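You operate a simulated robot arm through the tools that you are given. There is no shell and no other tool.

You are at the controls of a simulated robot arm. One attempt, no reset.

## Task
Fetch the short ply offcut and set it on the right end of the bench. Then take the pale block from the far end of the table sheet and leave it on top of the flat tin. Then take the small offcut and put it on the slatted cover top. Then take the short peg from the rear cover top and put it on the far end of the table sheet. Then put one of the yellow caps from the grey tray on top of the fine block. Then take the pale cleat and leave it on top of the green block. Then fetch the green dabber and set it on the plywood piece. Then shut the mid-left cupboard door. Then take the stubby brush and put it on the slatted cover top. Then put the long bar on the front of the side bench away on the far end of the table sheet. Then pull the left cupboard door open. Keep to this order. Set down upright: yellow cap, pale cleat.
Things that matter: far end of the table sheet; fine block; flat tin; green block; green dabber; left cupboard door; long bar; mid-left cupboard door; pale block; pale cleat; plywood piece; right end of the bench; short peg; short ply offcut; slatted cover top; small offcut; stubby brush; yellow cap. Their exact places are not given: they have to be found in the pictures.

The check looks at the end state, three seconds after you hand in, the way a careful person would. Anything else that was tipped, shoved, dropped, spilled or broken makes it a failure. Lids that push on must go on centred and level and be pressed home; caps that screw on are set level and turned clockwise until they are tight. Flat cloth is picked up by pressing the open fingertips on it (5 to 10 N) and closing them slowly along it; thin cloth reads only 2 to 8 mm in the jaws.

## Robot
A 6-joint arm with a fingered hand on a trunk, on a base that moves. Base frame: it is fixed to the floor where the robot stands at the start and does not move with it; the origin is under the middle of the robot, x ahead of it, y to its left, z up; the surface under the hand at the start is at about z = 0.86. Readings come in m, degrees, newtons and seconds.
With the tool pointing down near the work surface it reaches from about 0.2 to 0.66 m from the robot's upright axis, wherever it stands. Its first joint turns from -166.0 to 166.0 degrees. Places, roughly: far end of the table sheet [-3.6, 1, 0.9]; fine block [-4.25, 4.75, 0.25]; flat tin [-3.75, 1, 1]; green block (6x8x7 cm) [-1.4, 6.5, 0.9]; green dabber (3x3x5 cm) [-1.9, -0.9, 0.9]; left cupboard door [-1.8, -1, 2]; long bar (10x4x4 cm) [-1.3, 6.5, 0.9]; mid-left cupboard door [-2.4, -0.9, 2]; pale block [-3.75, 0.75, 1]; pale cleat (5x4x5 cm) [-1.6, 4.8, 0.5]; plywood piece (27x9x2 cm) [-3.3, -0.8, 1]; right end of the bench (24x100 cm) [-3.02, -0.86, 0.9]; short peg (2x2x2 cm) [-2.9, 2.3, 0.8]; short ply offcut (4x4x3 cm) [0.5, 0, 0.9]; slatted cover top [-3, 2.8, 0.8]; small offcut (5x3x3 cm) [-4, 1.2, 0.9]; stubby brush (5x3x8 cm) [-4.5, 4.8, 0.2]; yellow cap (5x5x5 cm) [-0.8, 4, 0.5]. Payload 4 kg.
Tool frame: the origin (TCP) lies between the finger pads and is the grasp point; the fingertips stand 0.026 m ahead of it; z points along the fingers, y is the line along which they close. The gripper opens to 0.148 m; its body begins 0.073 m behind the TCP. The gripper is a hand of 3 fingers: y runs from the thumb to the fingers, the wrist lies at [0, 0, -0.239] in the tool frame.
Orientation is that of the tool frame in the base frame, as [roll, pitch, yaw] about the fixed x, y, z axes, in that order (R = Rz(yaw) Ry(pitch) Rx(roll)). With the fingers straight down and closing along the base's y, the tool's x points along the base's -x, its y along +y and its z along -z.

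## Interface
- The arm moves only by the tool apply_moves. Its arguments are lists of equal length, an entry for each row: "offset": the shift along the base's x, y, z in m, a list of three; "turn": the turn, a rotation vector about the base's x, y, z in degrees, a list of three. In form: {"offset": [[x, y, z], ...], "turn": [[wx, wy, wz], ...]}. A call has 1 to 20 rows; each row is the pose to reach, as a shift and turn from the pose commanded when the call began. A row lasts 0.2 s, in which the tool goes at most 0.05 m and 8.6 degrees; a call with a longer step from one row to the next is refused whole. Where a pose cannot be reached the arm comes as near as it can. A force on the tool above 40 N (or 10 N above the force at the start of the call, whichever is more), or a blocked arm, ends the call early, and 0.2 s more pass. In this call time passes only in rows, and 0.2 s behind the last. The reply holds the time, the measured pose of the TCP, the force on the tool along the base axes, the opening and the grip force, in the units named above and with some noise, with the torque about the TCP (base axes, N m) and any sound that the robot's microphone picked up, and new pictures: "pictures" is both (left out), scene, wrist or none.
- Cameras (640 x 400 px; columns grow to the right, rows downward): "scene" is now at [0.0558, 0.1641, 1.4237]; the picture's right is [-0.53, -0.85, 0.00], its down [-0.49, 0.31, -0.81] and it looks along [0.69, -0.43, -0.58] (base axes); focal length 259 px, centre (320, 200). "wrist" rides on the gripper at [0.068, -0.039, -0.09] in the tool frame; the picture's right is [0.50, 0.87, 0.00], its down [-0.66, 0.38, -0.65] and it looks along [-0.57, 0.33, 0.76] (tool axes); focal length 222 px, centre (320, 200).
- slide_trunk(by): moves the trunk up (or, below 0, down) by that many m; the arm and the scene camera ride with it, the base frame stays. It gives what a move gives, with no picture.
- base_move(legs): drives the robot by 1 to 6 legs, each [ahead, left, turn to the left] in m, m and degrees, along the robot's own axes; the way and the turn of a leg run together, so that a leg with both is an arc; at most 1.5 m and 180 degrees a leg. The arm and the cameras ride along, it lands a little off, and it stops where it bumps. It gives what a move gives, and a new picture of the scene camera.
- curl_fingers(finger1, finger2, thumb_bend): sets how far each is bent, from 0 (flat) to 1 (curled in); at 0.3 the hand is open as for a grip, at 0.7 the pads meet at the TCP. One left out holds its place. A second passes; each finger stops where it meets its share of the squeeze, and holds until it gets a number again. It is the only way to open and close the hand. It gives what a move gives, with no picture; readings hold the bend of each and the force on the fingers (four entries, about 0 where the hand has none), thumb and palm.
- turn_head(pan, tilt): turns the head with the scene camera to pan (to the left, within 120 degrees either way) and tilt (down, from -29 to 69), counted from straight ahead of the robot (the tilt from the chest, where the trunk bows). It gives what a move gives, and a new picture of the scene camera.
- point_at(camera, pixels): for up to 12 pixels [column, row] of the newest picture of that camera ("zoom" is the newest enlarged one), the place [x, y, z] in the base frame of the surface seen there, good to about 0.003 m. The clock stands still meanwhile.
- close_up(camera, box): a new picture of the part [left, top, right, bottom] of that camera's present view, enlarged. The clock stands still meanwhile.
- sign_off(): hands the job in; it is judged then, once.

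Open the gripper and draw the arm clear of the work before you hand the job in, unless the task says otherwise.

The tools are called after ">>>" as a command line: name --argument value ..., lists and objects as JSON in quotes. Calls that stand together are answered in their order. apply_moves: Moves the arm, as the interface text tells. Its arguments: {"type":"object","properties":{"offset":{"type":"array"},"turn":{"type":"array"},"pictures":{"type":"string","enum":["both","scene","wrist","none"]}},"required":["offset","turn"]} The other tools are called the same way: slide_trunk (by) moves the trunk up or down; curl_fingers (finger1, finger2, thumb_bend) moves the fingers one by one; base_move (legs) drives the base; turn_head (pan, tilt) turns the head that bears the scene camera; point_at (camera, pixels) gives the place of the surface under pixels of a picture; close_up (camera, box) takes an enlarged picture of a part of a camera's view; sign_off () hands the job in.

At the start:

```text
time_s: 0.0
tcp_pos: [0.4194, -0.0547, 1.0987]
orientation: [180.0, 0.0, -180.0]
ft_force: [0.2, 0.1, 0.4]
moment: [0.01, -0.01, -0.01]
gripper_width: 0.1479
gripper_force: 0.0
shape: jaw
bend: [0.3, 0.3, 0.3]
finger forces: [0.0, 0.0, 0.1, 0.0, 0.1, 0.1]
trunk travel left (down, up): [-0.15, 0.167]
robot x, y, heading: [-0.002, 0.0056, 0.1]
head pan, tilt (commanded): [-31.9, 35.6]
```

scene: 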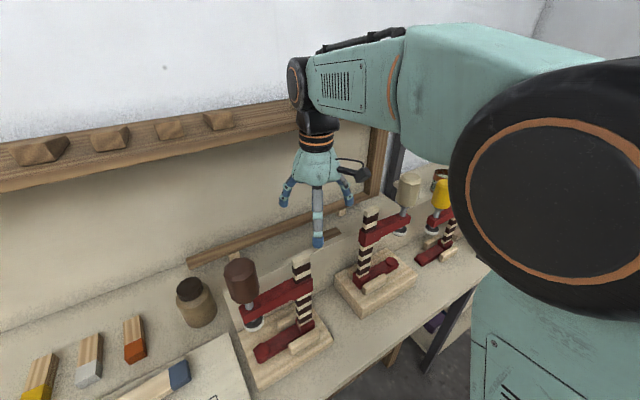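
wrist: 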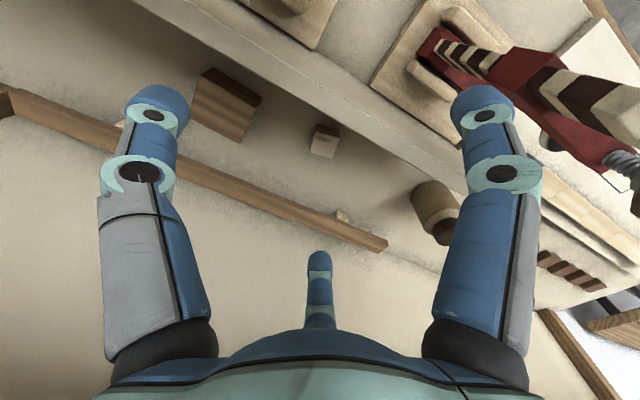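

The wrist picture shows a bigger ply piece near (225,105) and a small one near (323,140), with a clamp bench around them. I measure these places before moving.

>>> point_at --camera "wrist" --pixels '[[225, 95], [323, 138], [327, 128], [343, 215], [215, 120], [250, 100], [200, 100], [435, 210], [300, 200], [260, 230]]'

>>> close_up --camera "wrist" --box '[160, 40, 420, 260]'

>>> close_up --camera "scene" --box '[160, 150, 480, 350]'

```text
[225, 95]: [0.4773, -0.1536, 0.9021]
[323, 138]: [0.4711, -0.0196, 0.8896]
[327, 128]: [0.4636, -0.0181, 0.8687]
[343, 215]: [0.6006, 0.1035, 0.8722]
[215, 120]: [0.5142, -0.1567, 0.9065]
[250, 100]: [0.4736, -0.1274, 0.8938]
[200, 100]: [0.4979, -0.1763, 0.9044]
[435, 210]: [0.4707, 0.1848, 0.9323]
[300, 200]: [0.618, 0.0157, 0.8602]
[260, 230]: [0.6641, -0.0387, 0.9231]
```

```text
1.82 times, centred on (290, 150) of wrist
```

zoom: 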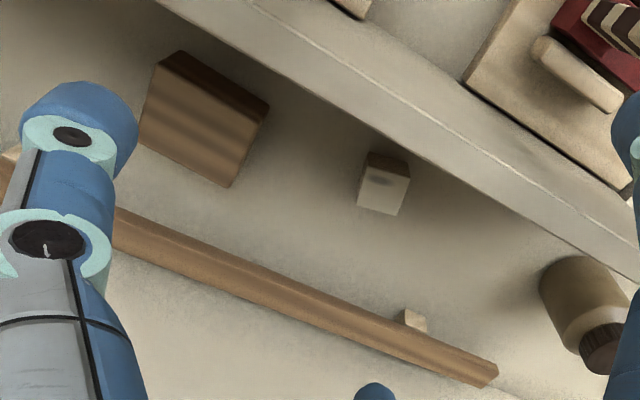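

```text
2.00 times, centred on (320, 250) of scene
```

zoom: 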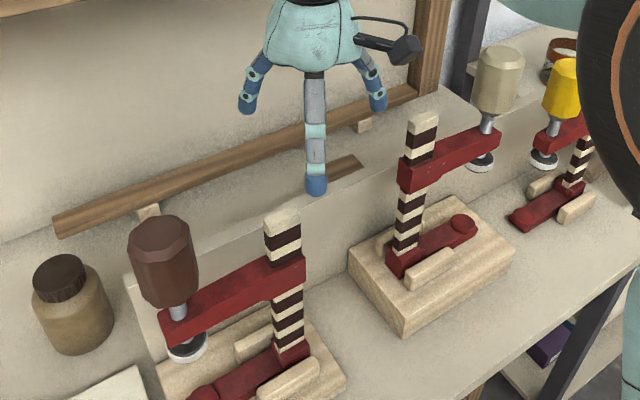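

The offcut at about (0.47,-0.02) sits behind a raised ledge. I measure the ledge and the clamps in the scene zoom to know which clearances I need.

>>> point_at --camera "zoom" --pixels '[[340, 190], [230, 240], [260, 195], [360, 215], [420, 115], [283, 215], [165, 225], [500, 50], [580, 330], [350, 165], [70, 265], [400, 150]]'

>>> turn_head --pan 0 --tilt 45

```text
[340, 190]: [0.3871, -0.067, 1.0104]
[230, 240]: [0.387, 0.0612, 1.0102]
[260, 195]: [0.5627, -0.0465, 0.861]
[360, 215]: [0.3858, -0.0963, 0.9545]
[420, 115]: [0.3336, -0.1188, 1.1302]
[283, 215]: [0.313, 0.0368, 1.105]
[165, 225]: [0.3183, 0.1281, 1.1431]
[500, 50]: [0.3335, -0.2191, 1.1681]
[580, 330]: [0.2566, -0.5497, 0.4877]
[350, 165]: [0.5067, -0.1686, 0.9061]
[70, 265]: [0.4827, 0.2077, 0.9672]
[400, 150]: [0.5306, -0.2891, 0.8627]
```

```text
time_s: 1.0
tcp_pos: [0.4184, -0.0545, 1.0986]
orientation: [-179.9, 0.0, -180.0]
ft_force: [0.9, -0.5, 0.6]
moment: [-0.01, -0.03, 0.0]
gripper_width: 0.148
gripper_force: 0.2
shape: jaw
bend: [0.3, 0.3, 0.3]
finger forces: [0.0, 0.1, 0.0, 0.1, 0.1, 0.0]
trunk travel left (down, up): [-0.15, 0.167]
robot x, y, heading: [0.0009, -0.0002, 0.1]
head pan, tilt (commanded): [0.0, 45.0]
```

scene: 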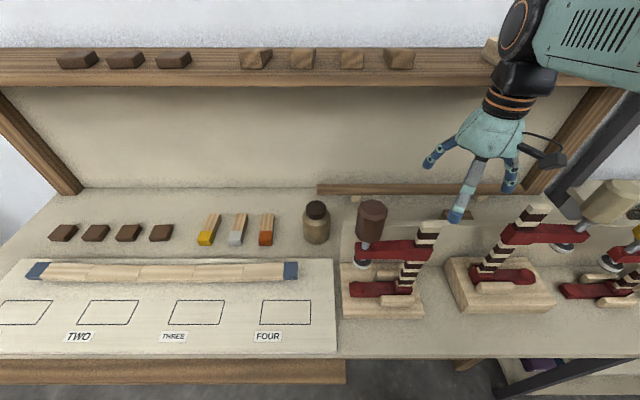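

The scene now shows the bench: a thin panel (top edge z≈1.01, x≈0.387) stands between the clamps and the offcut. I turn the head right to look at the arm itself and judge how its links lie over the clamps.

>>> turn_head --pan -60 --tilt 25

>>> close_up --camera "wrist" --box '[220, 0, 640, 262]'

```text
time_s: 2.3
tcp_pos: [0.4189, -0.0537, 1.0986]
orientation: [180.0, 0.0, -180.0]
ft_force: [-0.1, 0.4, -1.1]
moment: [0.02, 0.0, -0.03]
gripper_width: 0.1478
gripper_force: 0.1
shape: jaw
bend: [0.3, 0.3, 0.3]
finger forces: [0.0, 0.0, 0.0, 0.0, 0.1, 0.0]
trunk travel left (down, up): [-0.15, 0.167]
robot x, y, heading: [0.0002, -0.0008, -0.2]
head pan, tilt (commanded): [-60.0, 25.0]
```

scene: 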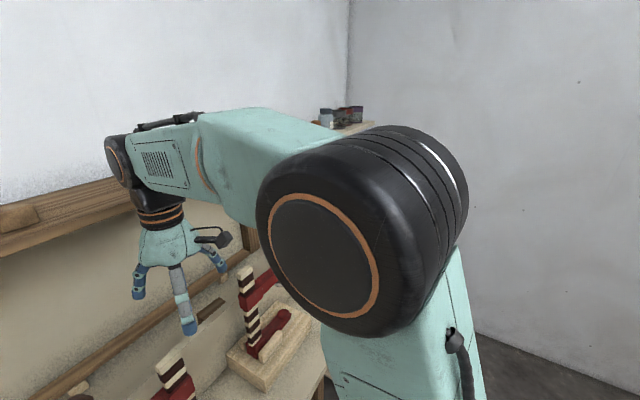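

```text
1.52 times, centred on (430, 131) of wrist
```

zoom: 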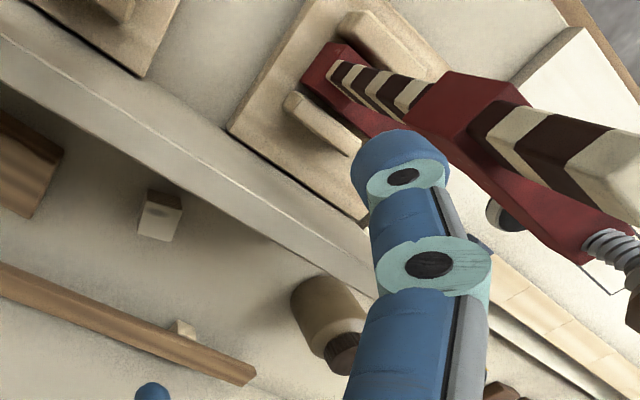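

The elbow is the big dark disc around (330,250) and the forearm runs to the wrist at (120,160). I measure forearm points and both edges of the panel.

>>> point_at --camera "scene" --pixels '[[320, 260], [250, 120], [230, 160], [150, 140], [160, 180], [125, 160], [245, 215], [395, 130], [420, 370], [210, 240]]'

>>> point_at --camera "zoom" --pixels '[[150, 130], [130, 145], [100, 145], [165, 112], [158, 220], [162, 198], [180, 205], [140, 232], [180, 240], [145, 205], [20, 110], [60, 50]]'

```text
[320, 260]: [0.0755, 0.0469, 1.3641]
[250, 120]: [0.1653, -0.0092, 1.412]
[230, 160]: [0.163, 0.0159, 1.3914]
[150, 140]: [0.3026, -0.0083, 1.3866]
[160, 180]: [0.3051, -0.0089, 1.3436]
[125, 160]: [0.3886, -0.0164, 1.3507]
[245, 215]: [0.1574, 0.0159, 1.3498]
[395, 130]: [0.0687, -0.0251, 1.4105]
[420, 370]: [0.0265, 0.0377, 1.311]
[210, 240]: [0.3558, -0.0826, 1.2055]
```

```text
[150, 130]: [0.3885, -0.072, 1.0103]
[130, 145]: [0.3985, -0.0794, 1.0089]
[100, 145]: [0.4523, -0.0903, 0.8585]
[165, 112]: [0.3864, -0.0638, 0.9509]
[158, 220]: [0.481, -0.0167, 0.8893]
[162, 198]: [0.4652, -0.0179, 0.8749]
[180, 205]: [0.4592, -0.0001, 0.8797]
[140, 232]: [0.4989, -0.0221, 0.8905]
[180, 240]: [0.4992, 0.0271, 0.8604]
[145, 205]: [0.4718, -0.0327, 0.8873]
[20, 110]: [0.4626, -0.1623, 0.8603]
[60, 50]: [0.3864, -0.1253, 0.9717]
```

Forearm is level at z≈1.36 and will slope down over the clamps when the hand lowers, so I'll raise the trunk for extra slope. First I survey the room with the head.

>>> turn_head --pan 70 --tilt 10

>>> turn_head --pan 120 --tilt 10

>>> turn_head --pan -120 --tilt 10

```text
time_s: 4.4
tcp_pos: [0.4183, -0.0549, 1.0985]
orientation: [180.0, 0.0, 180.0]
ft_force: [0.8, 0.1, -0.8]
moment: [-0.02, -0.03, 0.01]
gripper_width: 0.1477
gripper_force: 0.1
shape: jaw
bend: [0.3, 0.3, 0.3]
finger forces: [0.0, 0.0, 0.1, 0.0, 0.1, 0.1]
trunk travel left (down, up): [-0.15, 0.167]
robot x, y, heading: [0.0013, -0.0003, -0.1]
head pan, tilt (commanded): [70.0, 10.0]
```

scene: 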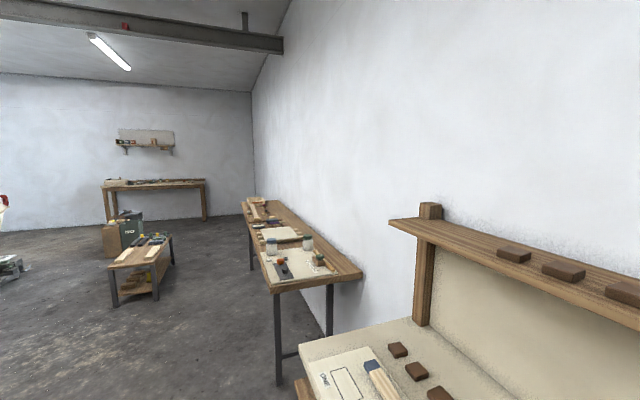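

```text
time_s: 5.6
tcp_pos: [0.4186, -0.0538, 1.0994]
orientation: [180.0, -0.1, 180.0]
ft_force: [0.2, 0.3, 0.0]
moment: [-0.03, -0.04, -0.01]
gripper_width: 0.1479
gripper_force: 0.1
shape: jaw
bend: [0.3, 0.3, 0.3]
finger forces: [0.0, 0.0, 0.1, 0.0, 0.0, 0.0]
trunk travel left (down, up): [-0.15, 0.167]
robot x, y, heading: [-0.0002, -0.0014, 0.1]
head pan, tilt (commanded): [120.0, 10.0]
```

scene: 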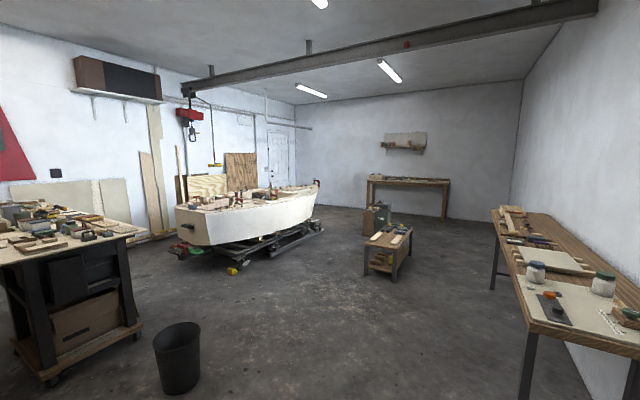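

```text
time_s: 8.9
tcp_pos: [0.4188, -0.0562, 1.0974]
orientation: [180.0, -0.1, 179.9]
ft_force: [0.5, 0.1, -1.1]
moment: [-0.02, -0.02, -0.01]
gripper_width: 0.1479
gripper_force: 0.1
shape: jaw
bend: [0.3, 0.3, 0.3]
finger forces: [0.0, 0.0, 0.0, 0.0, 0.0, 0.0]
trunk travel left (down, up): [-0.15, 0.167]
robot x, y, heading: [0.0004, -0.0009, -0.2]
head pan, tilt (commanded): [-120.0, 10.0]
```

scene: 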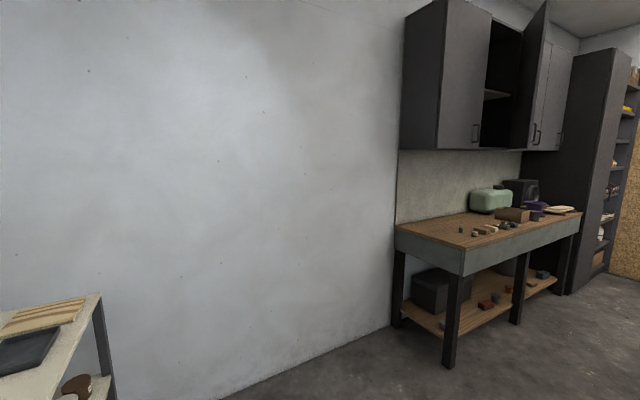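

The room is mapped roughly: cabinets and a bench on the right wall, a boat in the middle, benches at left. Now I raise the trunk and look ahead at the arm again.

>>> slide_trunk --by 0.12

>>> turn_head --pan -35 --tilt 45

```text
time_s: 10.4
tcp_pos: [0.4186, -0.0547, 1.2179]
orientation: [180.0, 0.0, 180.0]
ft_force: [-1.0, -0.3, -0.7]
moment: [0.01, -0.03, 0.03]
gripper_width: 0.1481
gripper_force: 0.2
shape: jaw
bend: [0.3, 0.3, 0.3]
finger forces: [0.0, 0.0, 0.1, 0.0, 0.0, 0.0]
trunk travel left (down, up): [-0.27, 0.047]
robot x, y, heading: [-0.0009, 0.0021, -0.1]
head pan, tilt (commanded): [-120.0, 10.0]
```

```text
time_s: 12.0
tcp_pos: [0.4186, -0.0548, 1.2186]
orientation: [-180.0, 0.0, 180.0]
ft_force: [-0.3, 0.1, 0.0]
moment: [0.03, -0.03, 0.0]
gripper_width: 0.1481
gripper_force: 0.0
shape: jaw
bend: [0.3, 0.3, 0.3]
finger forces: [0.0, 0.0, 0.0, 0.0, 0.0, 0.0]
trunk travel left (down, up): [-0.27, 0.047]
robot x, y, heading: [-0.0008, -0.0001, 0.0]
head pan, tilt (commanded): [-35.0, 45.0]
```

scene: 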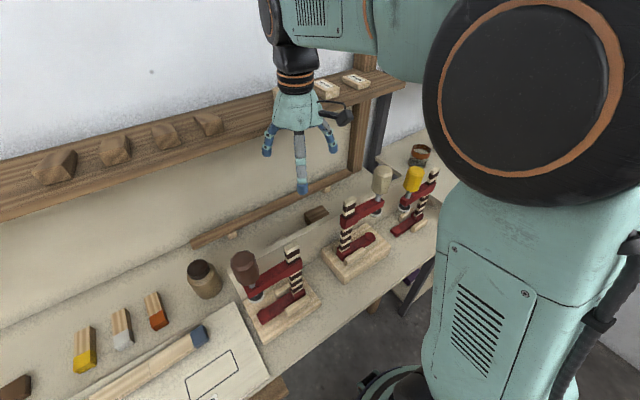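

Trunk is up (tcp z 1.218). I swing the hand +90° about z so the camera and thumb face away from the panel, and shift over the offcut at about (0.48,-0.015).

>>> apply_moves --offset '[[0.005, 0.003, 0], [0.01, 0.007, 0], [0.015, 0.01, 0], [0.02, 0.013, 0], [0.025, 0.017, 0], [0.03, 0.02, 0], [0.035, 0.023, 0], [0.04, 0.027, 0], [0.045, 0.03, 0], [0.05, 0.033, 0], [0.055, 0.036, 0], [0.061, 0.04, 0]]' --turn '[[0, 0, 7.5], [0, 0, 15], [0, 0, 22.5], [0, 0, 30], [0, 0, 37.5], [0, 0, 45], [0, 0, 52.5], [0, 0, 60], [0, 0, 67.5], [0, 0, 75], [0, 0, 82.5], [0, 0, 90]]'

```text
time_s: 13.9
tcp_pos: [0.4479, -0.0321, 1.2196]
orientation: [179.6, -0.5, -121.6]
ft_force: [-31.7, -7.0, 0.4]
moment: [0.06, -0.42, -1.42]
gripper_width: 0.1473
gripper_force: 0.0
shape: jaw
bend: [0.3, 0.3, 0.35]
finger forces: [0.0, 0.0, 0.0, 0.0, 31.8, 0.1]
trunk travel left (down, up): [-0.27, 0.047]
robot x, y, heading: [-0.0027, -0.0024, -0.2]
head pan, tilt (commanded): [-35.0, 45.0]
stopped in row 9: the force on the tool passed its limit at 44 N (the readings are from after the stop); the commanded pose is now the measured one
```

scene: 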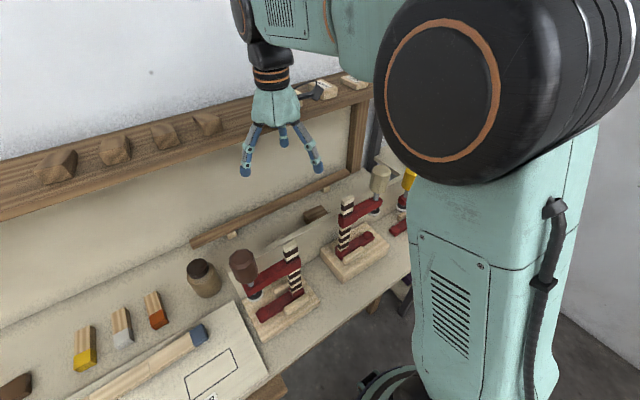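
wrist: 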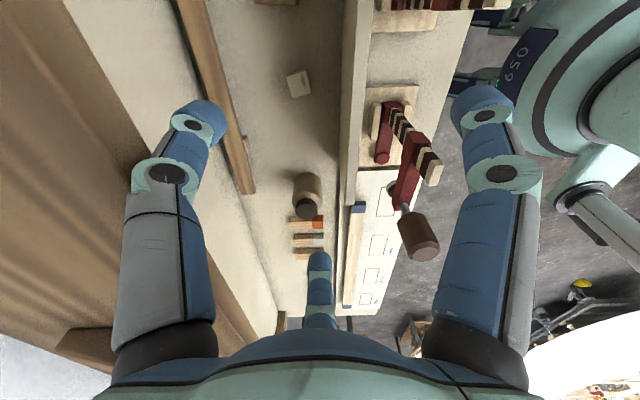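

The thumb touched the shelf beam (force -32 N in x). I back off in -x right away and then measure the shelf.

>>> apply_moves --offset '[[-0.015, 0, 0], [-0.03, 0, 0], [-0.045, 0, 0]]' --turn '[[0, 0, 0], [0, 0, 0], [0, 0, 0]]'

>>> turn_head --pan -10 --tilt 30

```text
time_s: 14.7
tcp_pos: [0.4104, -0.03, 1.2193]
orientation: [179.7, -0.3, -121.4]
ft_force: [0.2, -0.7, 0.3]
moment: [0.0, 0.03, -0.02]
gripper_width: 0.1479
gripper_force: 0.0
shape: jaw
bend: [0.3, 0.3, 0.3]
finger forces: [0.0, 0.1, 0.0, 0.0, 0.0, 0.0]
trunk travel left (down, up): [-0.27, 0.047]
robot x, y, heading: [0.0009, -0.0001, -0.1]
head pan, tilt (commanded): [-35.0, 45.0]
```

scene: 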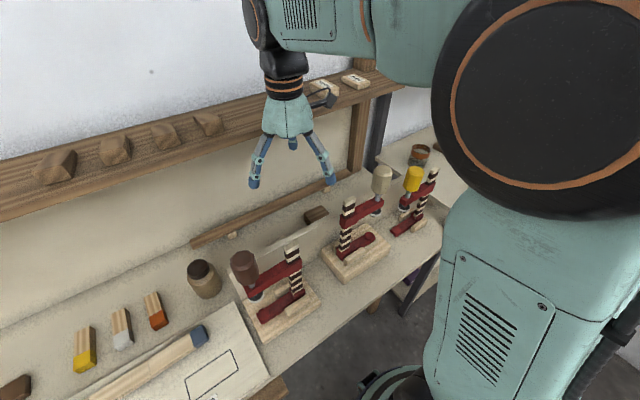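
wrist: 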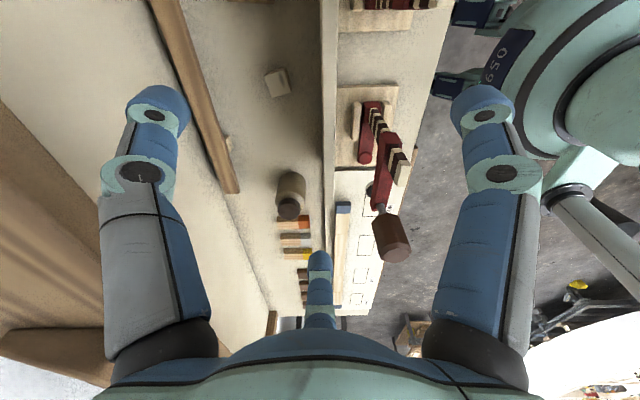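

```text
time_s: 15.6
tcp_pos: [0.4095, -0.0296, 1.217]
orientation: [179.6, -0.4, -121.3]
ft_force: [0.3, -0.2, 0.6]
moment: [0.03, 0.02, 0.03]
gripper_width: 0.1479
gripper_force: 0.1
shape: jaw
bend: [0.3, 0.3, 0.3]
finger forces: [0.1, 0.0, 0.1, 0.0, 0.1, 0.0]
trunk travel left (down, up): [-0.27, 0.047]
robot x, y, heading: [-0.0012, -0.0021, 0.0]
head pan, tilt (commanded): [-10.0, 30.0]
```

scene: 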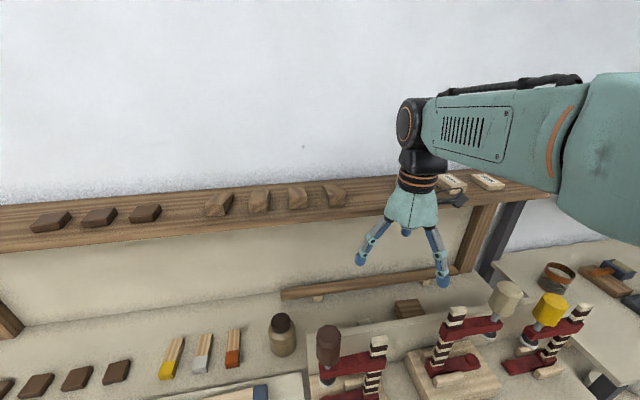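

I measure the shelf's front face and top, e.g. (300,232), (300,215), and the things on it near the hand.

>>> point_at --camera "scene" --pixels '[[300, 240], [300, 222], [300, 213], [300, 187], [330, 200], [380, 225], [380, 208], [455, 183], [490, 182], [360, 290], [440, 280], [406, 232]]'

>>> close_up --camera "scene" --box '[280, 150, 520, 300]'

```text
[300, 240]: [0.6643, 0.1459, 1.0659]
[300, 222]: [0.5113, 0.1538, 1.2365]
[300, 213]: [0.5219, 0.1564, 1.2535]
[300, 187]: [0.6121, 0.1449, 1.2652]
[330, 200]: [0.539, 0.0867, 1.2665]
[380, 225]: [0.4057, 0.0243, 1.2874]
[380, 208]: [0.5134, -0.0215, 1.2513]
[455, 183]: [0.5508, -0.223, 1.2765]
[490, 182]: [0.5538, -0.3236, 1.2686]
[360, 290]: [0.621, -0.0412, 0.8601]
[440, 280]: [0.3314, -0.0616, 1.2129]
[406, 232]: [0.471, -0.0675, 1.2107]
```

```text
2.67 times, centred on (400, 225) of scene
```

zoom: 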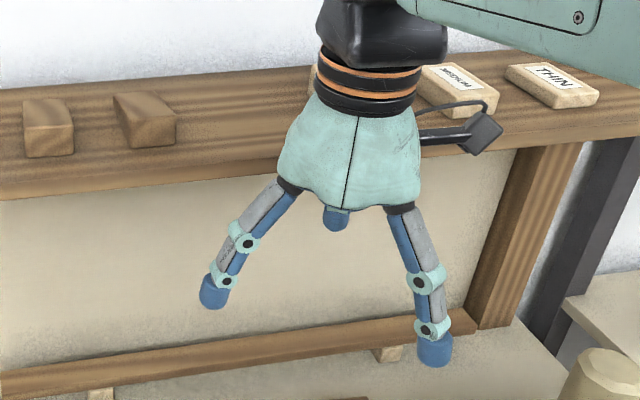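

The shelf front edge is at x≈0.511 (z≈1.215–1.255), so the hand has to slip down between shelf and panel. I zoom on the offcut at (277,83) of the wrist view to get its exact place and angle.

>>> close_up --camera "wrist" --box '[213, 43, 341, 123]'

```text
5.00 times, centred on (277, 83) of wrist
```

zoom: 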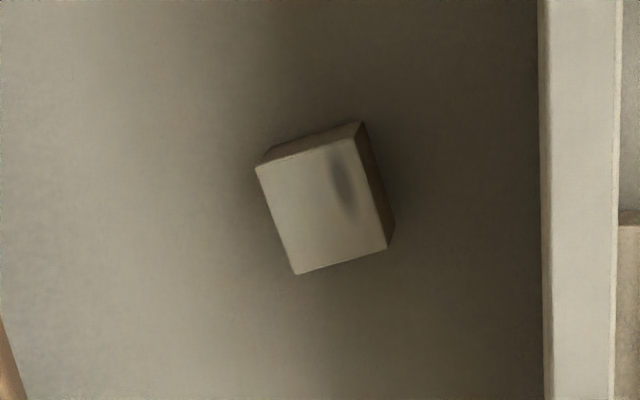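

>>> point_at --camera "zoom" --pixels '[[264, 168], [352, 142], [296, 268], [381, 246], [325, 205], [545, 200], [555, 200], [612, 200], [365, 130], [391, 235]]'

```text
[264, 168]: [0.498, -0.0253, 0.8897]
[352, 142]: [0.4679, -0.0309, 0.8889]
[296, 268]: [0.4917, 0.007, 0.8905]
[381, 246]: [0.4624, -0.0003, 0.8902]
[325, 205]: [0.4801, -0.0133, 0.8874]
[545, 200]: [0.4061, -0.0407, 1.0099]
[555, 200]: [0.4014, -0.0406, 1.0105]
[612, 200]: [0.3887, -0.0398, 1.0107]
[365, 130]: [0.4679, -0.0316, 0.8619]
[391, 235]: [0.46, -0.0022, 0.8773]
```

The offcut's centre is (0.480,-0.0125), turned about 10°, and the panel's rear face is at x≈0.406. I pre-curl the fingers to narrow the hand before going down, and check how wide they look.

>>> curl_fingers --finger1 0.5 --finger2 0.5 --thumb_bend 0.5

>>> apply_moves --offset '[[0, 0, 0], [0, 0.004, 0], [0, 0.008, 0], [0, 0.012, 0], [0, 0.016, 0]]' --turn '[[0, 0, 8.3], [0, 0, 16.6], [0, 0, 24.9], [0, 0, 33.2], [0, 0, 41.4]]'

>>> close_up --camera "scene" --box '[280, 150, 520, 300]'

```text
time_s: 16.6
tcp_pos: [0.41, -0.0305, 1.217]
orientation: [179.7, -0.4, -121.3]
ft_force: [0.4, 1.2, 0.0]
moment: [0.01, -0.06, 0.0]
gripper_width: 0.0625
gripper_force: 0.1
shape: fingers
bend: [0.5, 0.5, 0.5]
finger forces: [0.0, 0.0, 0.0, 0.1, 0.0, 0.1]
trunk travel left (down, up): [-0.27, 0.047]
robot x, y, heading: [0.0007, -0.0028, -0.3]
head pan, tilt (commanded): [-10.0, 30.0]
```

```text
time_s: 17.8
tcp_pos: [0.3895, 0.0846, 1.2074]
orientation: [-180.0, -2.4, -82.1]
ft_force: [0.0, -0.5, 0.0]
moment: [-0.02, -0.01, 0.0]
gripper_width: 0.0625
gripper_force: 0.1
shape: fingers
bend: [0.5, 0.5, 0.5]
finger forces: [0.0, 0.1, 0.0, 0.0, 0.0, 0.0]
out of reach, approached as far as the arm can: row 3, 4, 5
trunk travel left (down, up): [-0.27, 0.047]
robot x, y, heading: [0.0005, 0.0005, -0.1]
head pan, tilt (commanded): [-10.0, 30.0]
```

scene: 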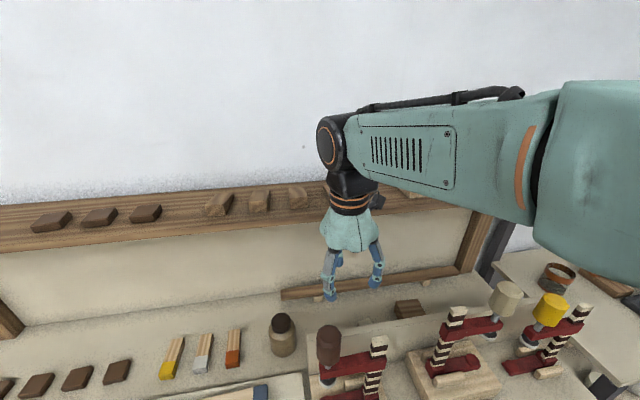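
wrist: 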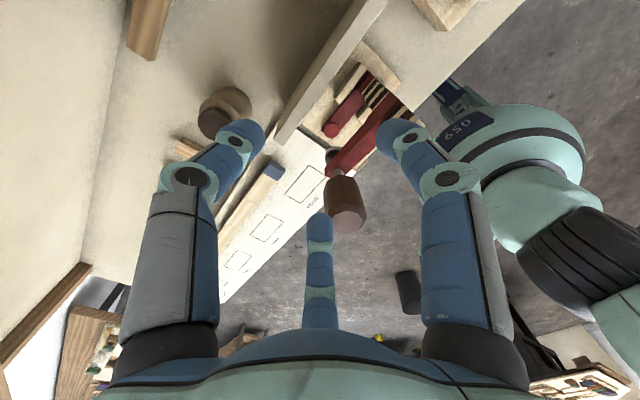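

```text
2.67 times, centred on (400, 225) of scene
```

zoom: 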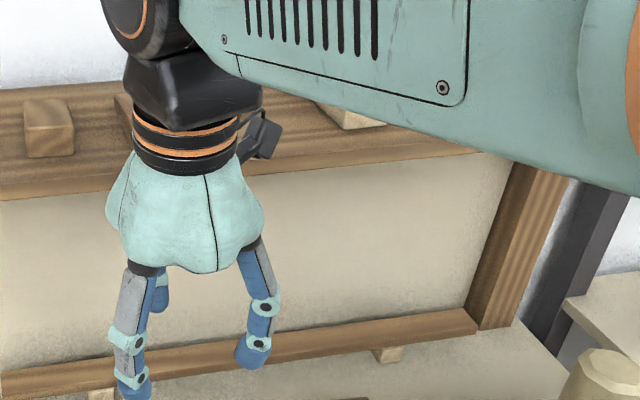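

The wrist's turn limit made the arm swing left to (0.39,0.085); yaw can only reach about -94° minus the bearing. Moving the base about 0.11 m to the right will give the right bearing and put the forearm between the clamps.

>>> base_move --legs '[[0, -0.11, 0]]'

```text
time_s: 19.4
tcp_pos: [0.3901, -0.0252, 1.2075]
orientation: [180.0, -2.4, -82.2]
ft_force: [0.2, -0.2, -0.7]
moment: [-0.01, 0.03, -0.01]
gripper_width: 0.0625
gripper_force: 0.1
shape: fingers
bend: [0.5, 0.5, 0.5]
finger forces: [0.0, 0.1, 0.0, 0.1, 0.0, 0.0]
trunk travel left (down, up): [-0.27, 0.047]
robot x, y, heading: [-0.0042, -0.1117, -0.1]
head pan, tilt (commanded): [-10.0, 30.0]
```

scene: 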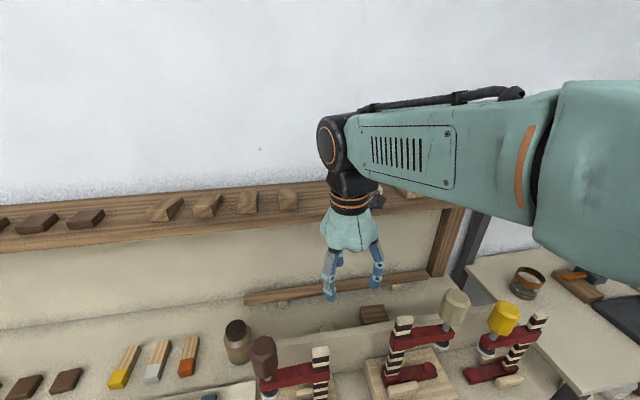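

The base moved 0.11 m right, the hand is now at (0.390,-0.025,1.2075). I issue a tiny upward row to see which commanded pose the arm settles to.

>>> apply_moves --offset '[[0, 0, 0.003]]' --turn '[[0, 0, 0]]' --pictures "none"

```text
time_s: 19.8
tcp_pos: [0.3892, -0.0246, 1.2112]
orientation: [179.8, -2.4, -82.3]
ft_force: [0.0, -0.2, -1.0]
moment: [-0.01, 0.0, 0.05]
gripper_width: 0.0623
gripper_force: 0.1
shape: fingers
bend: [0.5, 0.5, 0.5]
finger forces: [0.0, 0.1, 0.0, 0.0, 0.1, 0.1]
trunk travel left (down, up): [-0.27, 0.047]
robot x, y, heading: [-0.0054, -0.112, -0.1]
head pan, tilt (commanded): [-10.0, 30.0]
```

The command frame follows the measured pose. Now I level the hand, shift to x≈0.41, y≈-0.0125 and go down to z≈1.055, in front of the shelf and above the panel top.

>>> apply_moves --offset '[[0.01, 0.006, 0], [0.021, 0.012, 0], [0.021, 0.012, -0.04], [0.021, 0.012, -0.08], [0.021, 0.012, -0.12], [0.021, 0.012, -0.155]]' --turn '[[1.2, 0, -1.5], [2.4, 0, -3], [2.4, 0, -3], [2.4, 0, -3], [2.4, 0, -3], [2.4, 0, -3]]'

```text
time_s: 21.2
tcp_pos: [0.4114, -0.0133, 1.0548]
orientation: [-179.8, 0.1, -85.4]
ft_force: [0.2, 0.3, 0.7]
moment: [0.01, 0.03, 0.02]
gripper_width: 0.0626
gripper_force: 0.0
shape: fingers
bend: [0.5, 0.5, 0.5]
finger forces: [0.0, 0.1, 0.0, 0.1, 0.0, 0.0]
trunk travel left (down, up): [-0.27, 0.047]
robot x, y, heading: [0.0013, -0.1102, -0.0]
head pan, tilt (commanded): [-10.0, 30.0]
```

scene: 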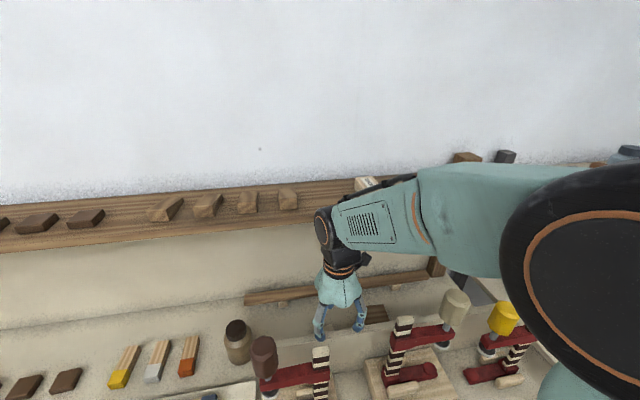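
wrist: 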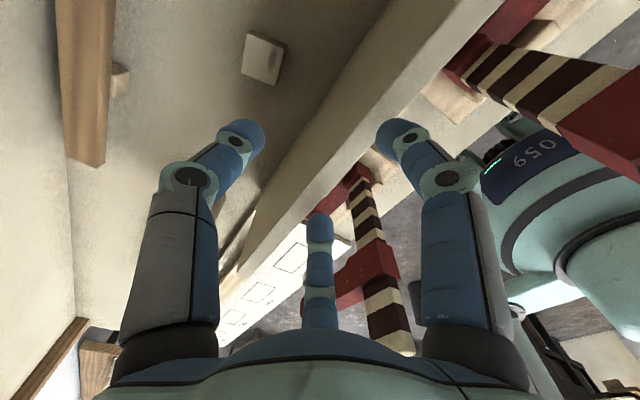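

The hand is at (0.411,-0.013,1.055), free of the shelf and above the panel. I go forward to x≈0.46 at this level and then down to z≈0.97, watching forces.

>>> apply_moves --offset '[[0.025, 0, 0], [0.049, 0, 0], [0.049, 0, -0.03], [0.049, 0, -0.06], [0.052, 0, -0.09]]' --turn '[[0, 0, 0], [0, 0, 0], [0, 0, 0], [0, 0, 0], [0, 0, 0]]'

```text
time_s: 22.4
tcp_pos: [0.4622, -0.0119, 0.9651]
orientation: [-179.8, 0.0, -85.3]
ft_force: [-0.7, -0.2, 0.9]
moment: [0.0, 0.0, 0.02]
gripper_width: 0.0625
gripper_force: 0.1
shape: fingers
bend: [0.5, 0.5, 0.5]
finger forces: [0.1, 0.0, 0.0, 0.0, 0.0, 0.1]
trunk travel left (down, up): [-0.27, 0.047]
robot x, y, heading: [0.0011, -0.1136, -0.1]
head pan, tilt (commanded): [-10.0, 30.0]
```

scene: 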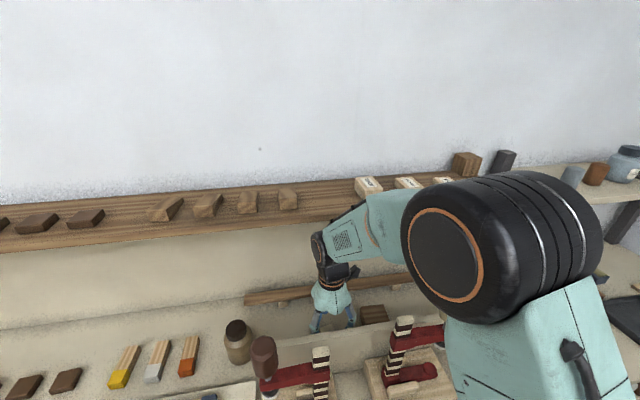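
wrist: 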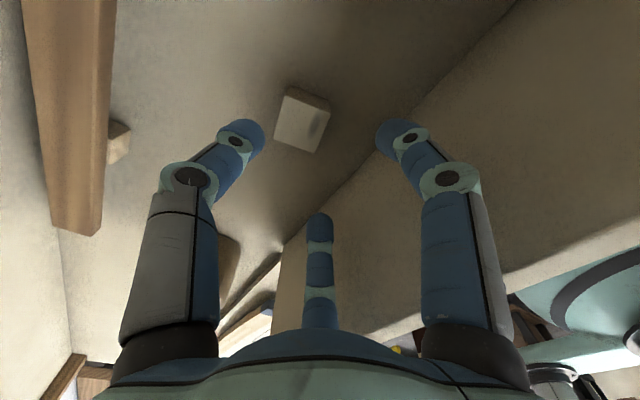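

The hand is in the gap at (0.462,-0.012,0.965) with no contact; the offcut is at (302,118) in the wrist view. I re-measure it.

>>> point_at --camera "wrist" --pixels '[[302, 118], [285, 90], [328, 102], [278, 140], [318, 152], [300, 105], [380, 130]]'

```text
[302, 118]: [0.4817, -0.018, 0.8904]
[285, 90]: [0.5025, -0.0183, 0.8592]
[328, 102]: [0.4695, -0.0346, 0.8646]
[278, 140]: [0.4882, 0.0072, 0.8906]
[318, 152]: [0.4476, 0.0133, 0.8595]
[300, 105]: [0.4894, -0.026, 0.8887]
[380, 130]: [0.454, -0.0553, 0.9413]
```

Offcut centre remains (0.480,-0.0125), top z 0.890. I move over it and down to TCP z≈0.892 so the tips come just above the bench (0.860).

>>> apply_moves --offset '[[0.018, 0, -0.01], [0.018, 0, -0.03], [0.018, 0, -0.05], [0.018, 0, -0.065], [0.018, 0, -0.073]]' --turn '[[0, 0, 0], [0, 0, 0], [0, 0, 0], [0, 0, 0], [0, 0, 0]]'

```text
time_s: 23.6
tcp_pos: [0.4812, -0.0127, 0.8942]
orientation: [-179.7, 0.0, -85.3]
ft_force: [0.1, 0.4, 15.1]
moment: [-0.09, 0.39, 0.0]
gripper_width: 0.0626
gripper_force: 8.5
shape: fingers
bend: [0.5, 0.5, 0.5]
finger forces: [8.6, 7.5, 0.0, 0.1, 0.1, 0.0]
trunk travel left (down, up): [-0.27, 0.047]
robot x, y, heading: [-0.0014, -0.106, -0.4]
head pan, tilt (commanded): [-10.0, 30.0]
```

scene: 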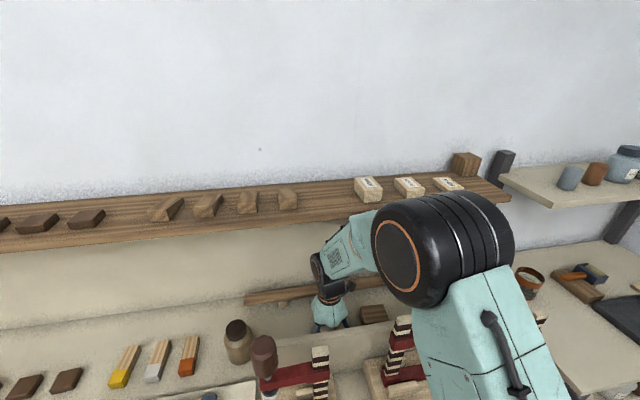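
wrist: 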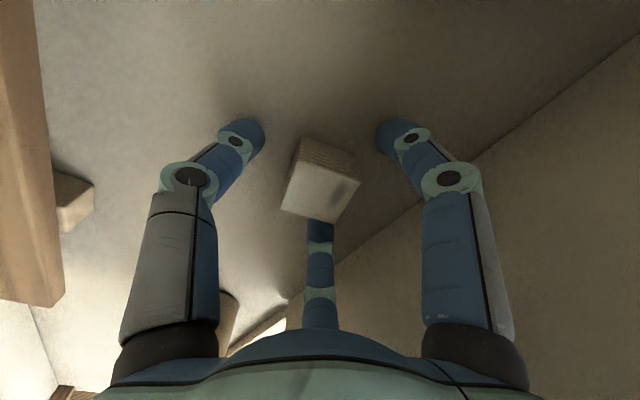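

The fingertips touch the bench (15 N up), so I lift 5 mm and close the three fingers round the offcut.

>>> apply_moves --offset '[[0, 0, 0.006]]' --turn '[[0, 0, 0]]' --pictures "none"

>>> curl_fingers --finger1 0.56 --finger2 0.56 --thumb_bend 0.56

>>> curl_fingers --finger1 0.7 --finger2 0.7 --thumb_bend 0.7

>>> close_up --camera "wrist" --box '[160, 60, 480, 260]'

```text
time_s: 24.0
tcp_pos: [0.48, -0.013, 0.8976]
orientation: [-179.7, 0.0, -85.2]
ft_force: [-0.6, 0.0, 0.4]
moment: [-0.02, -0.01, 0.03]
gripper_width: 0.0621
gripper_force: 0.1
shape: fingers
bend: [0.5, 0.5, 0.5]
finger forces: [0.0, 0.0, 0.0, 0.0, 0.0, 0.0]
trunk travel left (down, up): [-0.27, 0.047]
robot x, y, heading: [-0.0003, -0.1084, -0.2]
head pan, tilt (commanded): [-10.0, 30.0]
```

```text
time_s: 25.0
tcp_pos: [0.4809, -0.0125, 0.8995]
orientation: [-179.8, 0.0, -85.3]
ft_force: [-0.5, 0.2, -0.7]
moment: [-0.03, 0.0, 0.02]
gripper_width: 0.0429
gripper_force: 0.1
shape: fingers
bend: [0.56, 0.56, 0.56]
finger forces: [0.0, 0.0, 0.0, 0.0, 0.0, 0.0]
trunk travel left (down, up): [-0.27, 0.047]
robot x, y, heading: [-0.0005, -0.107, -0.4]
head pan, tilt (commanded): [-10.0, 30.0]
```

```text
time_s: 26.0
tcp_pos: [0.4813, -0.013, 0.8989]
orientation: [-179.8, 0.1, -85.3]
ft_force: [-0.1, 0.5, 1.2]
moment: [0.05, 0.05, -0.04]
gripper_width: 0.0227
gripper_force: 12.5
shape: fingers
bend: [0.61, 0.59, 0.64]
finger forces: [7.0, 9.5, 0.0, 0.0, 8.8, 0.0]
trunk travel left (down, up): [-0.27, 0.047]
robot x, y, heading: [0.0003, -0.1065, -0.3]
head pan, tilt (commanded): [-10.0, 30.0]
```

```text
2.00 times, centred on (320, 160) of wrist
```

zoom: 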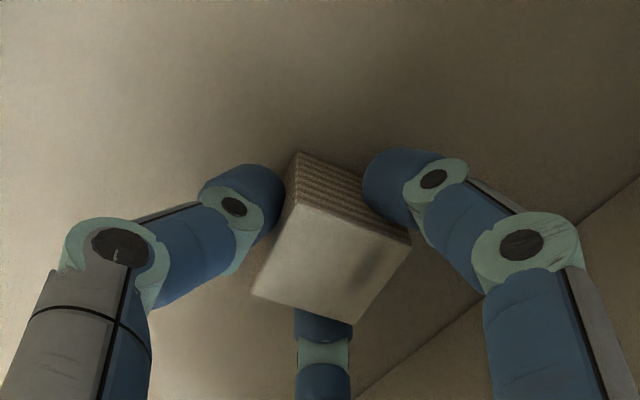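

All three fingers hold the offcut (7–9.5 N). I lift it back along the same way: up, slightly back to x≈0.462, up to z≈1.06.

>>> apply_moves --offset '[[0, 0, 0.015], [0, 0, 0.03], [-0.01, 0, 0.05], [-0.019, 0, 0.07], [-0.019, 0, 0.1], [-0.019, 0, 0.13], [-0.019, 0, 0.158]]' --turn '[[0, 0, 0], [0, 0, 0], [0, 0, 0], [0, 0, 0], [0, 0, 0], [0, 0, 0], [0, 0, 0]]'

```text
time_s: 27.6
tcp_pos: [0.46, -0.0123, 1.0566]
orientation: [-179.9, 0.0, -85.3]
ft_force: [0.7, -0.1, 0.7]
moment: [0.01, -0.02, -0.02]
gripper_width: 0.0224
gripper_force: 12.7
shape: fingers
bend: [0.61, 0.59, 0.65]
finger forces: [7.1, 9.2, 0.0, 0.0, 8.6, 0.0]
trunk travel left (down, up): [-0.27, 0.047]
robot x, y, heading: [0.0022, -0.1067, -0.1]
head pan, tilt (commanded): [-10.0, 30.0]
```

scene: 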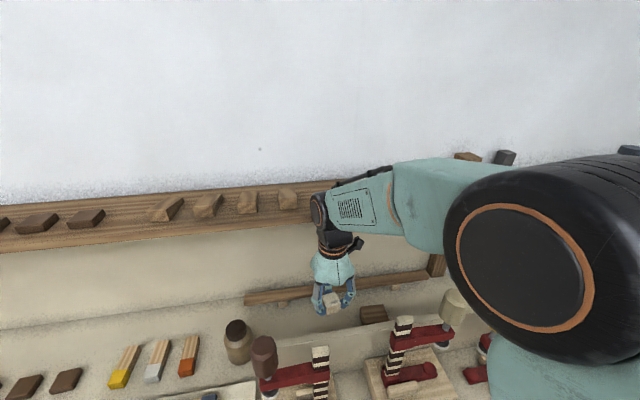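
wrist: 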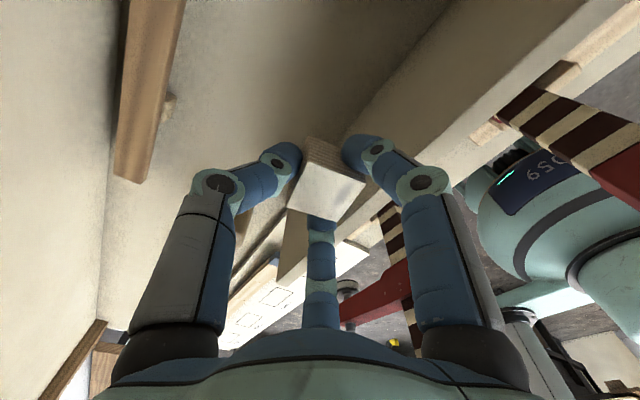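

Held safely; the offcut's underside is about 7 mm above the panel top. I draw back over the panel to x≈0.41 and then rise to about z 1.27 before retracting.

>>> apply_moves --offset '[[-0.02, 0, 0.005], [-0.04, 0, 0.01], [-0.055, 0, 0.02], [-0.055, 0, 0.06], [-0.055, 0, 0.1], [-0.055, 0, 0.14], [-0.06, 0, 0.18], [-0.07, 0, 0.21], [-0.1, -0.02, 0.23], [-0.13, -0.04, 0.24], [-0.16, -0.06, 0.24]]' --turn '[[0, 0, 0], [0, 0, 0], [0, 0, 0], [0, 0, 0], [0, 0, 0], [0, 0, 0], [0, 0, 0], [0, 0, 0], [0, 0, -4], [0, 0, -8], [0, 0, -12]]'

```text
time_s: 30.0
tcp_pos: [0.3002, -0.0735, 1.2937]
orientation: [-179.8, 0.2, -97.4]
ft_force: [-0.2, 0.4, -0.6]
moment: [-0.01, 0.0, 0.0]
gripper_width: 0.0223
gripper_force: 12.1
shape: fingers
bend: [0.61, 0.59, 0.65]
finger forces: [7.3, 8.9, 0.0, 0.0, 8.7, 0.1]
trunk travel left (down, up): [-0.27, 0.047]
robot x, y, heading: [-0.0006, -0.105, -0.2]
head pan, tilt (commanded): [-10.0, 30.0]
```

scene: 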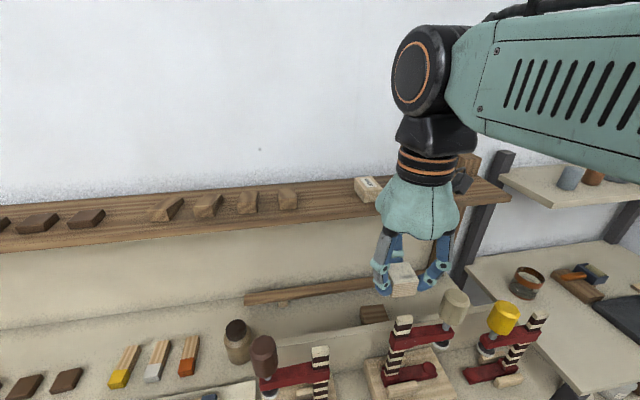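
wrist: 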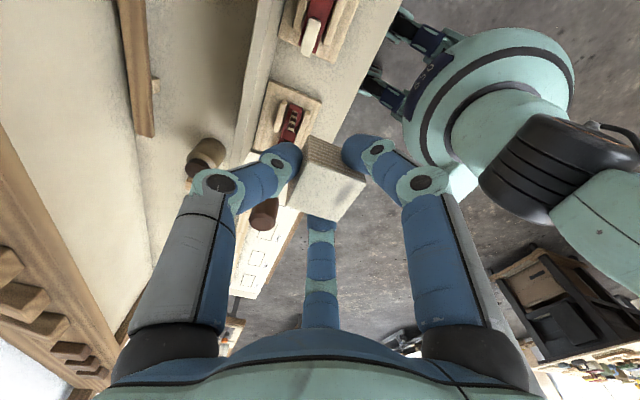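

The offcut is held over the clamps at (0.30,-0.07,1.29). Before driving I look left-rear and right-rear and measure obstacle places.

>>> turn_head --pan 120 --tilt 15

>>> point_at --camera "scene" --pixels '[[180, 370], [140, 330], [20, 380], [60, 300], [215, 250], [190, 210], [320, 230], [400, 270], [365, 270], [530, 380], [430, 210], [260, 280]]'

>>> turn_head --pan -120 --tilt 15

>>> point_at --camera "scene" --pixels '[[445, 360], [395, 320], [465, 250], [550, 285], [520, 320], [575, 210], [450, 220], [495, 195], [520, 225], [480, 130], [550, 80], [560, 130]]'

```text
time_s: 32.1
tcp_pos: [0.3014, -0.074, 1.2934]
orientation: [-179.8, -0.1, -97.3]
ft_force: [0.5, -0.3, -0.2]
moment: [-0.01, -0.02, -0.01]
gripper_width: 0.0226
gripper_force: 12.9
shape: fingers
bend: [0.61, 0.59, 0.65]
finger forces: [7.2, 9.0, 0.0, 0.1, 8.7, 0.0]
trunk travel left (down, up): [-0.27, 0.047]
robot x, y, heading: [-0.0002, -0.1092, -0.0]
head pan, tilt (commanded): [120.0, 15.0]
```

scene: 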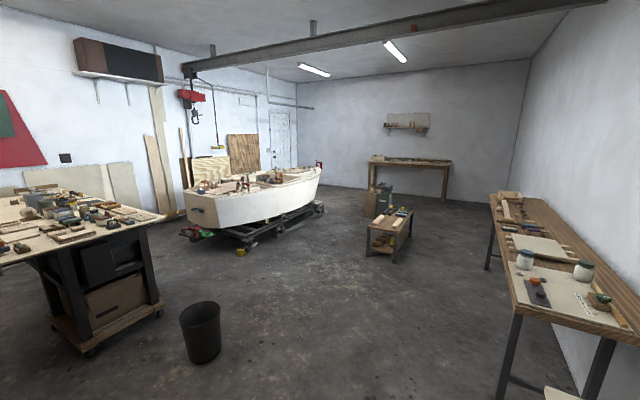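

```text
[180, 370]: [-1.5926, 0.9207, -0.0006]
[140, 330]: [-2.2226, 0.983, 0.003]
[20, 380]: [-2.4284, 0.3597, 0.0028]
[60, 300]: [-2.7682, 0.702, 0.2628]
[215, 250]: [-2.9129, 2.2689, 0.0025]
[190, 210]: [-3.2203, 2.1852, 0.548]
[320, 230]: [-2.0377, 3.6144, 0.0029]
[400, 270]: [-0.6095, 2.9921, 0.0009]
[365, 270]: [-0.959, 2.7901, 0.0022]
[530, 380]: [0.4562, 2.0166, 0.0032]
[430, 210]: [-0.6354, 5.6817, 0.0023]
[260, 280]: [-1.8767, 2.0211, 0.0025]
```

```text
time_s: 35.5
tcp_pos: [0.3018, -0.0736, 1.2944]
orientation: [-179.9, 0.0, -97.2]
ft_force: [-0.4, 0.4, 0.3]
moment: [0.01, 0.01, 0.02]
gripper_width: 0.0222
gripper_force: 12.7
shape: fingers
bend: [0.61, 0.59, 0.65]
finger forces: [7.3, 9.0, 0.0, 0.0, 8.6, 0.0]
trunk travel left (down, up): [-0.27, 0.047]
robot x, y, heading: [0.0002, -0.1098, -0.2]
head pan, tilt (commanded): [-120.0, 15.0]
```

scene: 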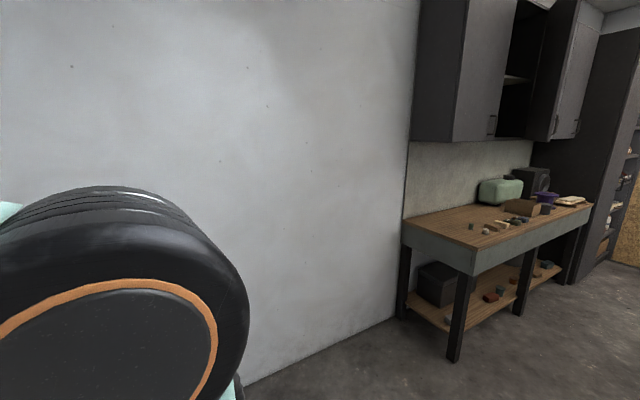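

```text
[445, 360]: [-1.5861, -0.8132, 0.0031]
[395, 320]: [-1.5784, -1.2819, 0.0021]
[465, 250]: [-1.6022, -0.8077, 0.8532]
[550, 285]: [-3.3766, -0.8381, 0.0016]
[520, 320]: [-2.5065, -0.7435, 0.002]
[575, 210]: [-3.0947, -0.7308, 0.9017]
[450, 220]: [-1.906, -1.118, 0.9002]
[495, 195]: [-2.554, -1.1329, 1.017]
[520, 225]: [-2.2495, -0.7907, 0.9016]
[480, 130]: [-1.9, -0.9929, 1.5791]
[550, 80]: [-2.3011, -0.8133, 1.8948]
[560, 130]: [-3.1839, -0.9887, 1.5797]
```

Bench: front edge y≈-0.73, right end near x≈-3.1, top z 0.90; a cart stands at x<-2.2, y>0.36. I back off 0.5 m, turn about to face -x, and drive along the corridor at y≈-0.13.

>>> base_move --legs '[[-0.5, 0, 0], [0, 0, -180]]'

>>> turn_head --pan 0 --tilt 15

```text
time_s: 45.8
tcp_pos: [-0.8009, -0.1432, 1.2934]
orientation: [-179.8, 0.0, 82.5]
ft_force: [-0.2, -0.3, -0.1]
moment: [0.0, -0.01, 0.03]
gripper_width: 0.0223
gripper_force: 12.5
shape: fingers
bend: [0.61, 0.59, 0.65]
finger forces: [7.3, 8.8, 0.0, 0.0, 8.4, 0.0]
trunk travel left (down, up): [-0.27, 0.047]
robot x, y, heading: [-0.5011, -0.1088, 179.8]
head pan, tilt (commanded): [-120.0, 15.0]
```

scene: 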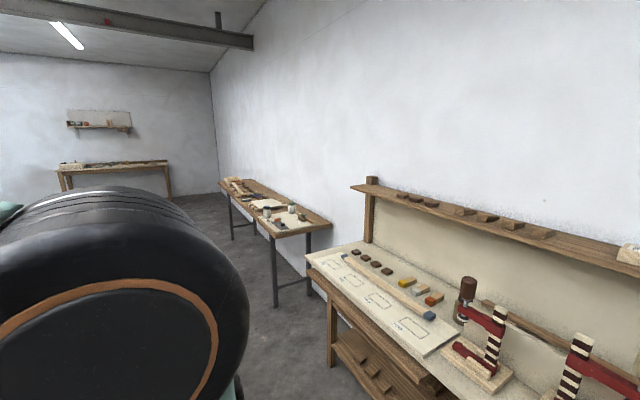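

```text
time_s: 47.8
tcp_pos: [-0.8011, -0.1426, 1.2941]
orientation: [-179.7, 0.1, 82.5]
ft_force: [0.6, 0.0, -0.7]
moment: [0.02, 0.0, 0.01]
gripper_width: 0.0223
gripper_force: 12.1
shape: fingers
bend: [0.61, 0.59, 0.65]
finger forces: [7.3, 8.9, 0.1, 0.0, 8.4, 0.0]
trunk travel left (down, up): [-0.27, 0.047]
robot x, y, heading: [-0.5008, -0.1096, 179.8]
head pan, tilt (commanded): [0.0, 15.0]
```

scene: 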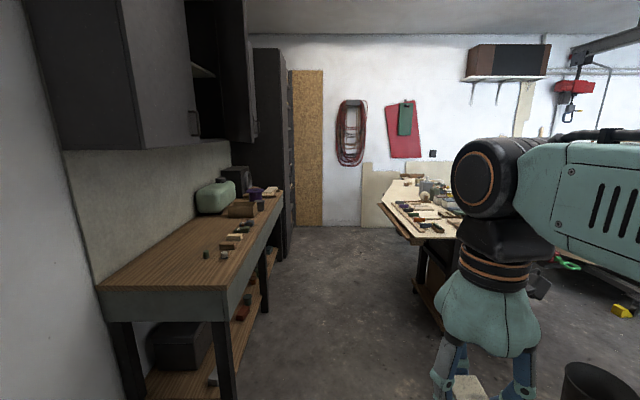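

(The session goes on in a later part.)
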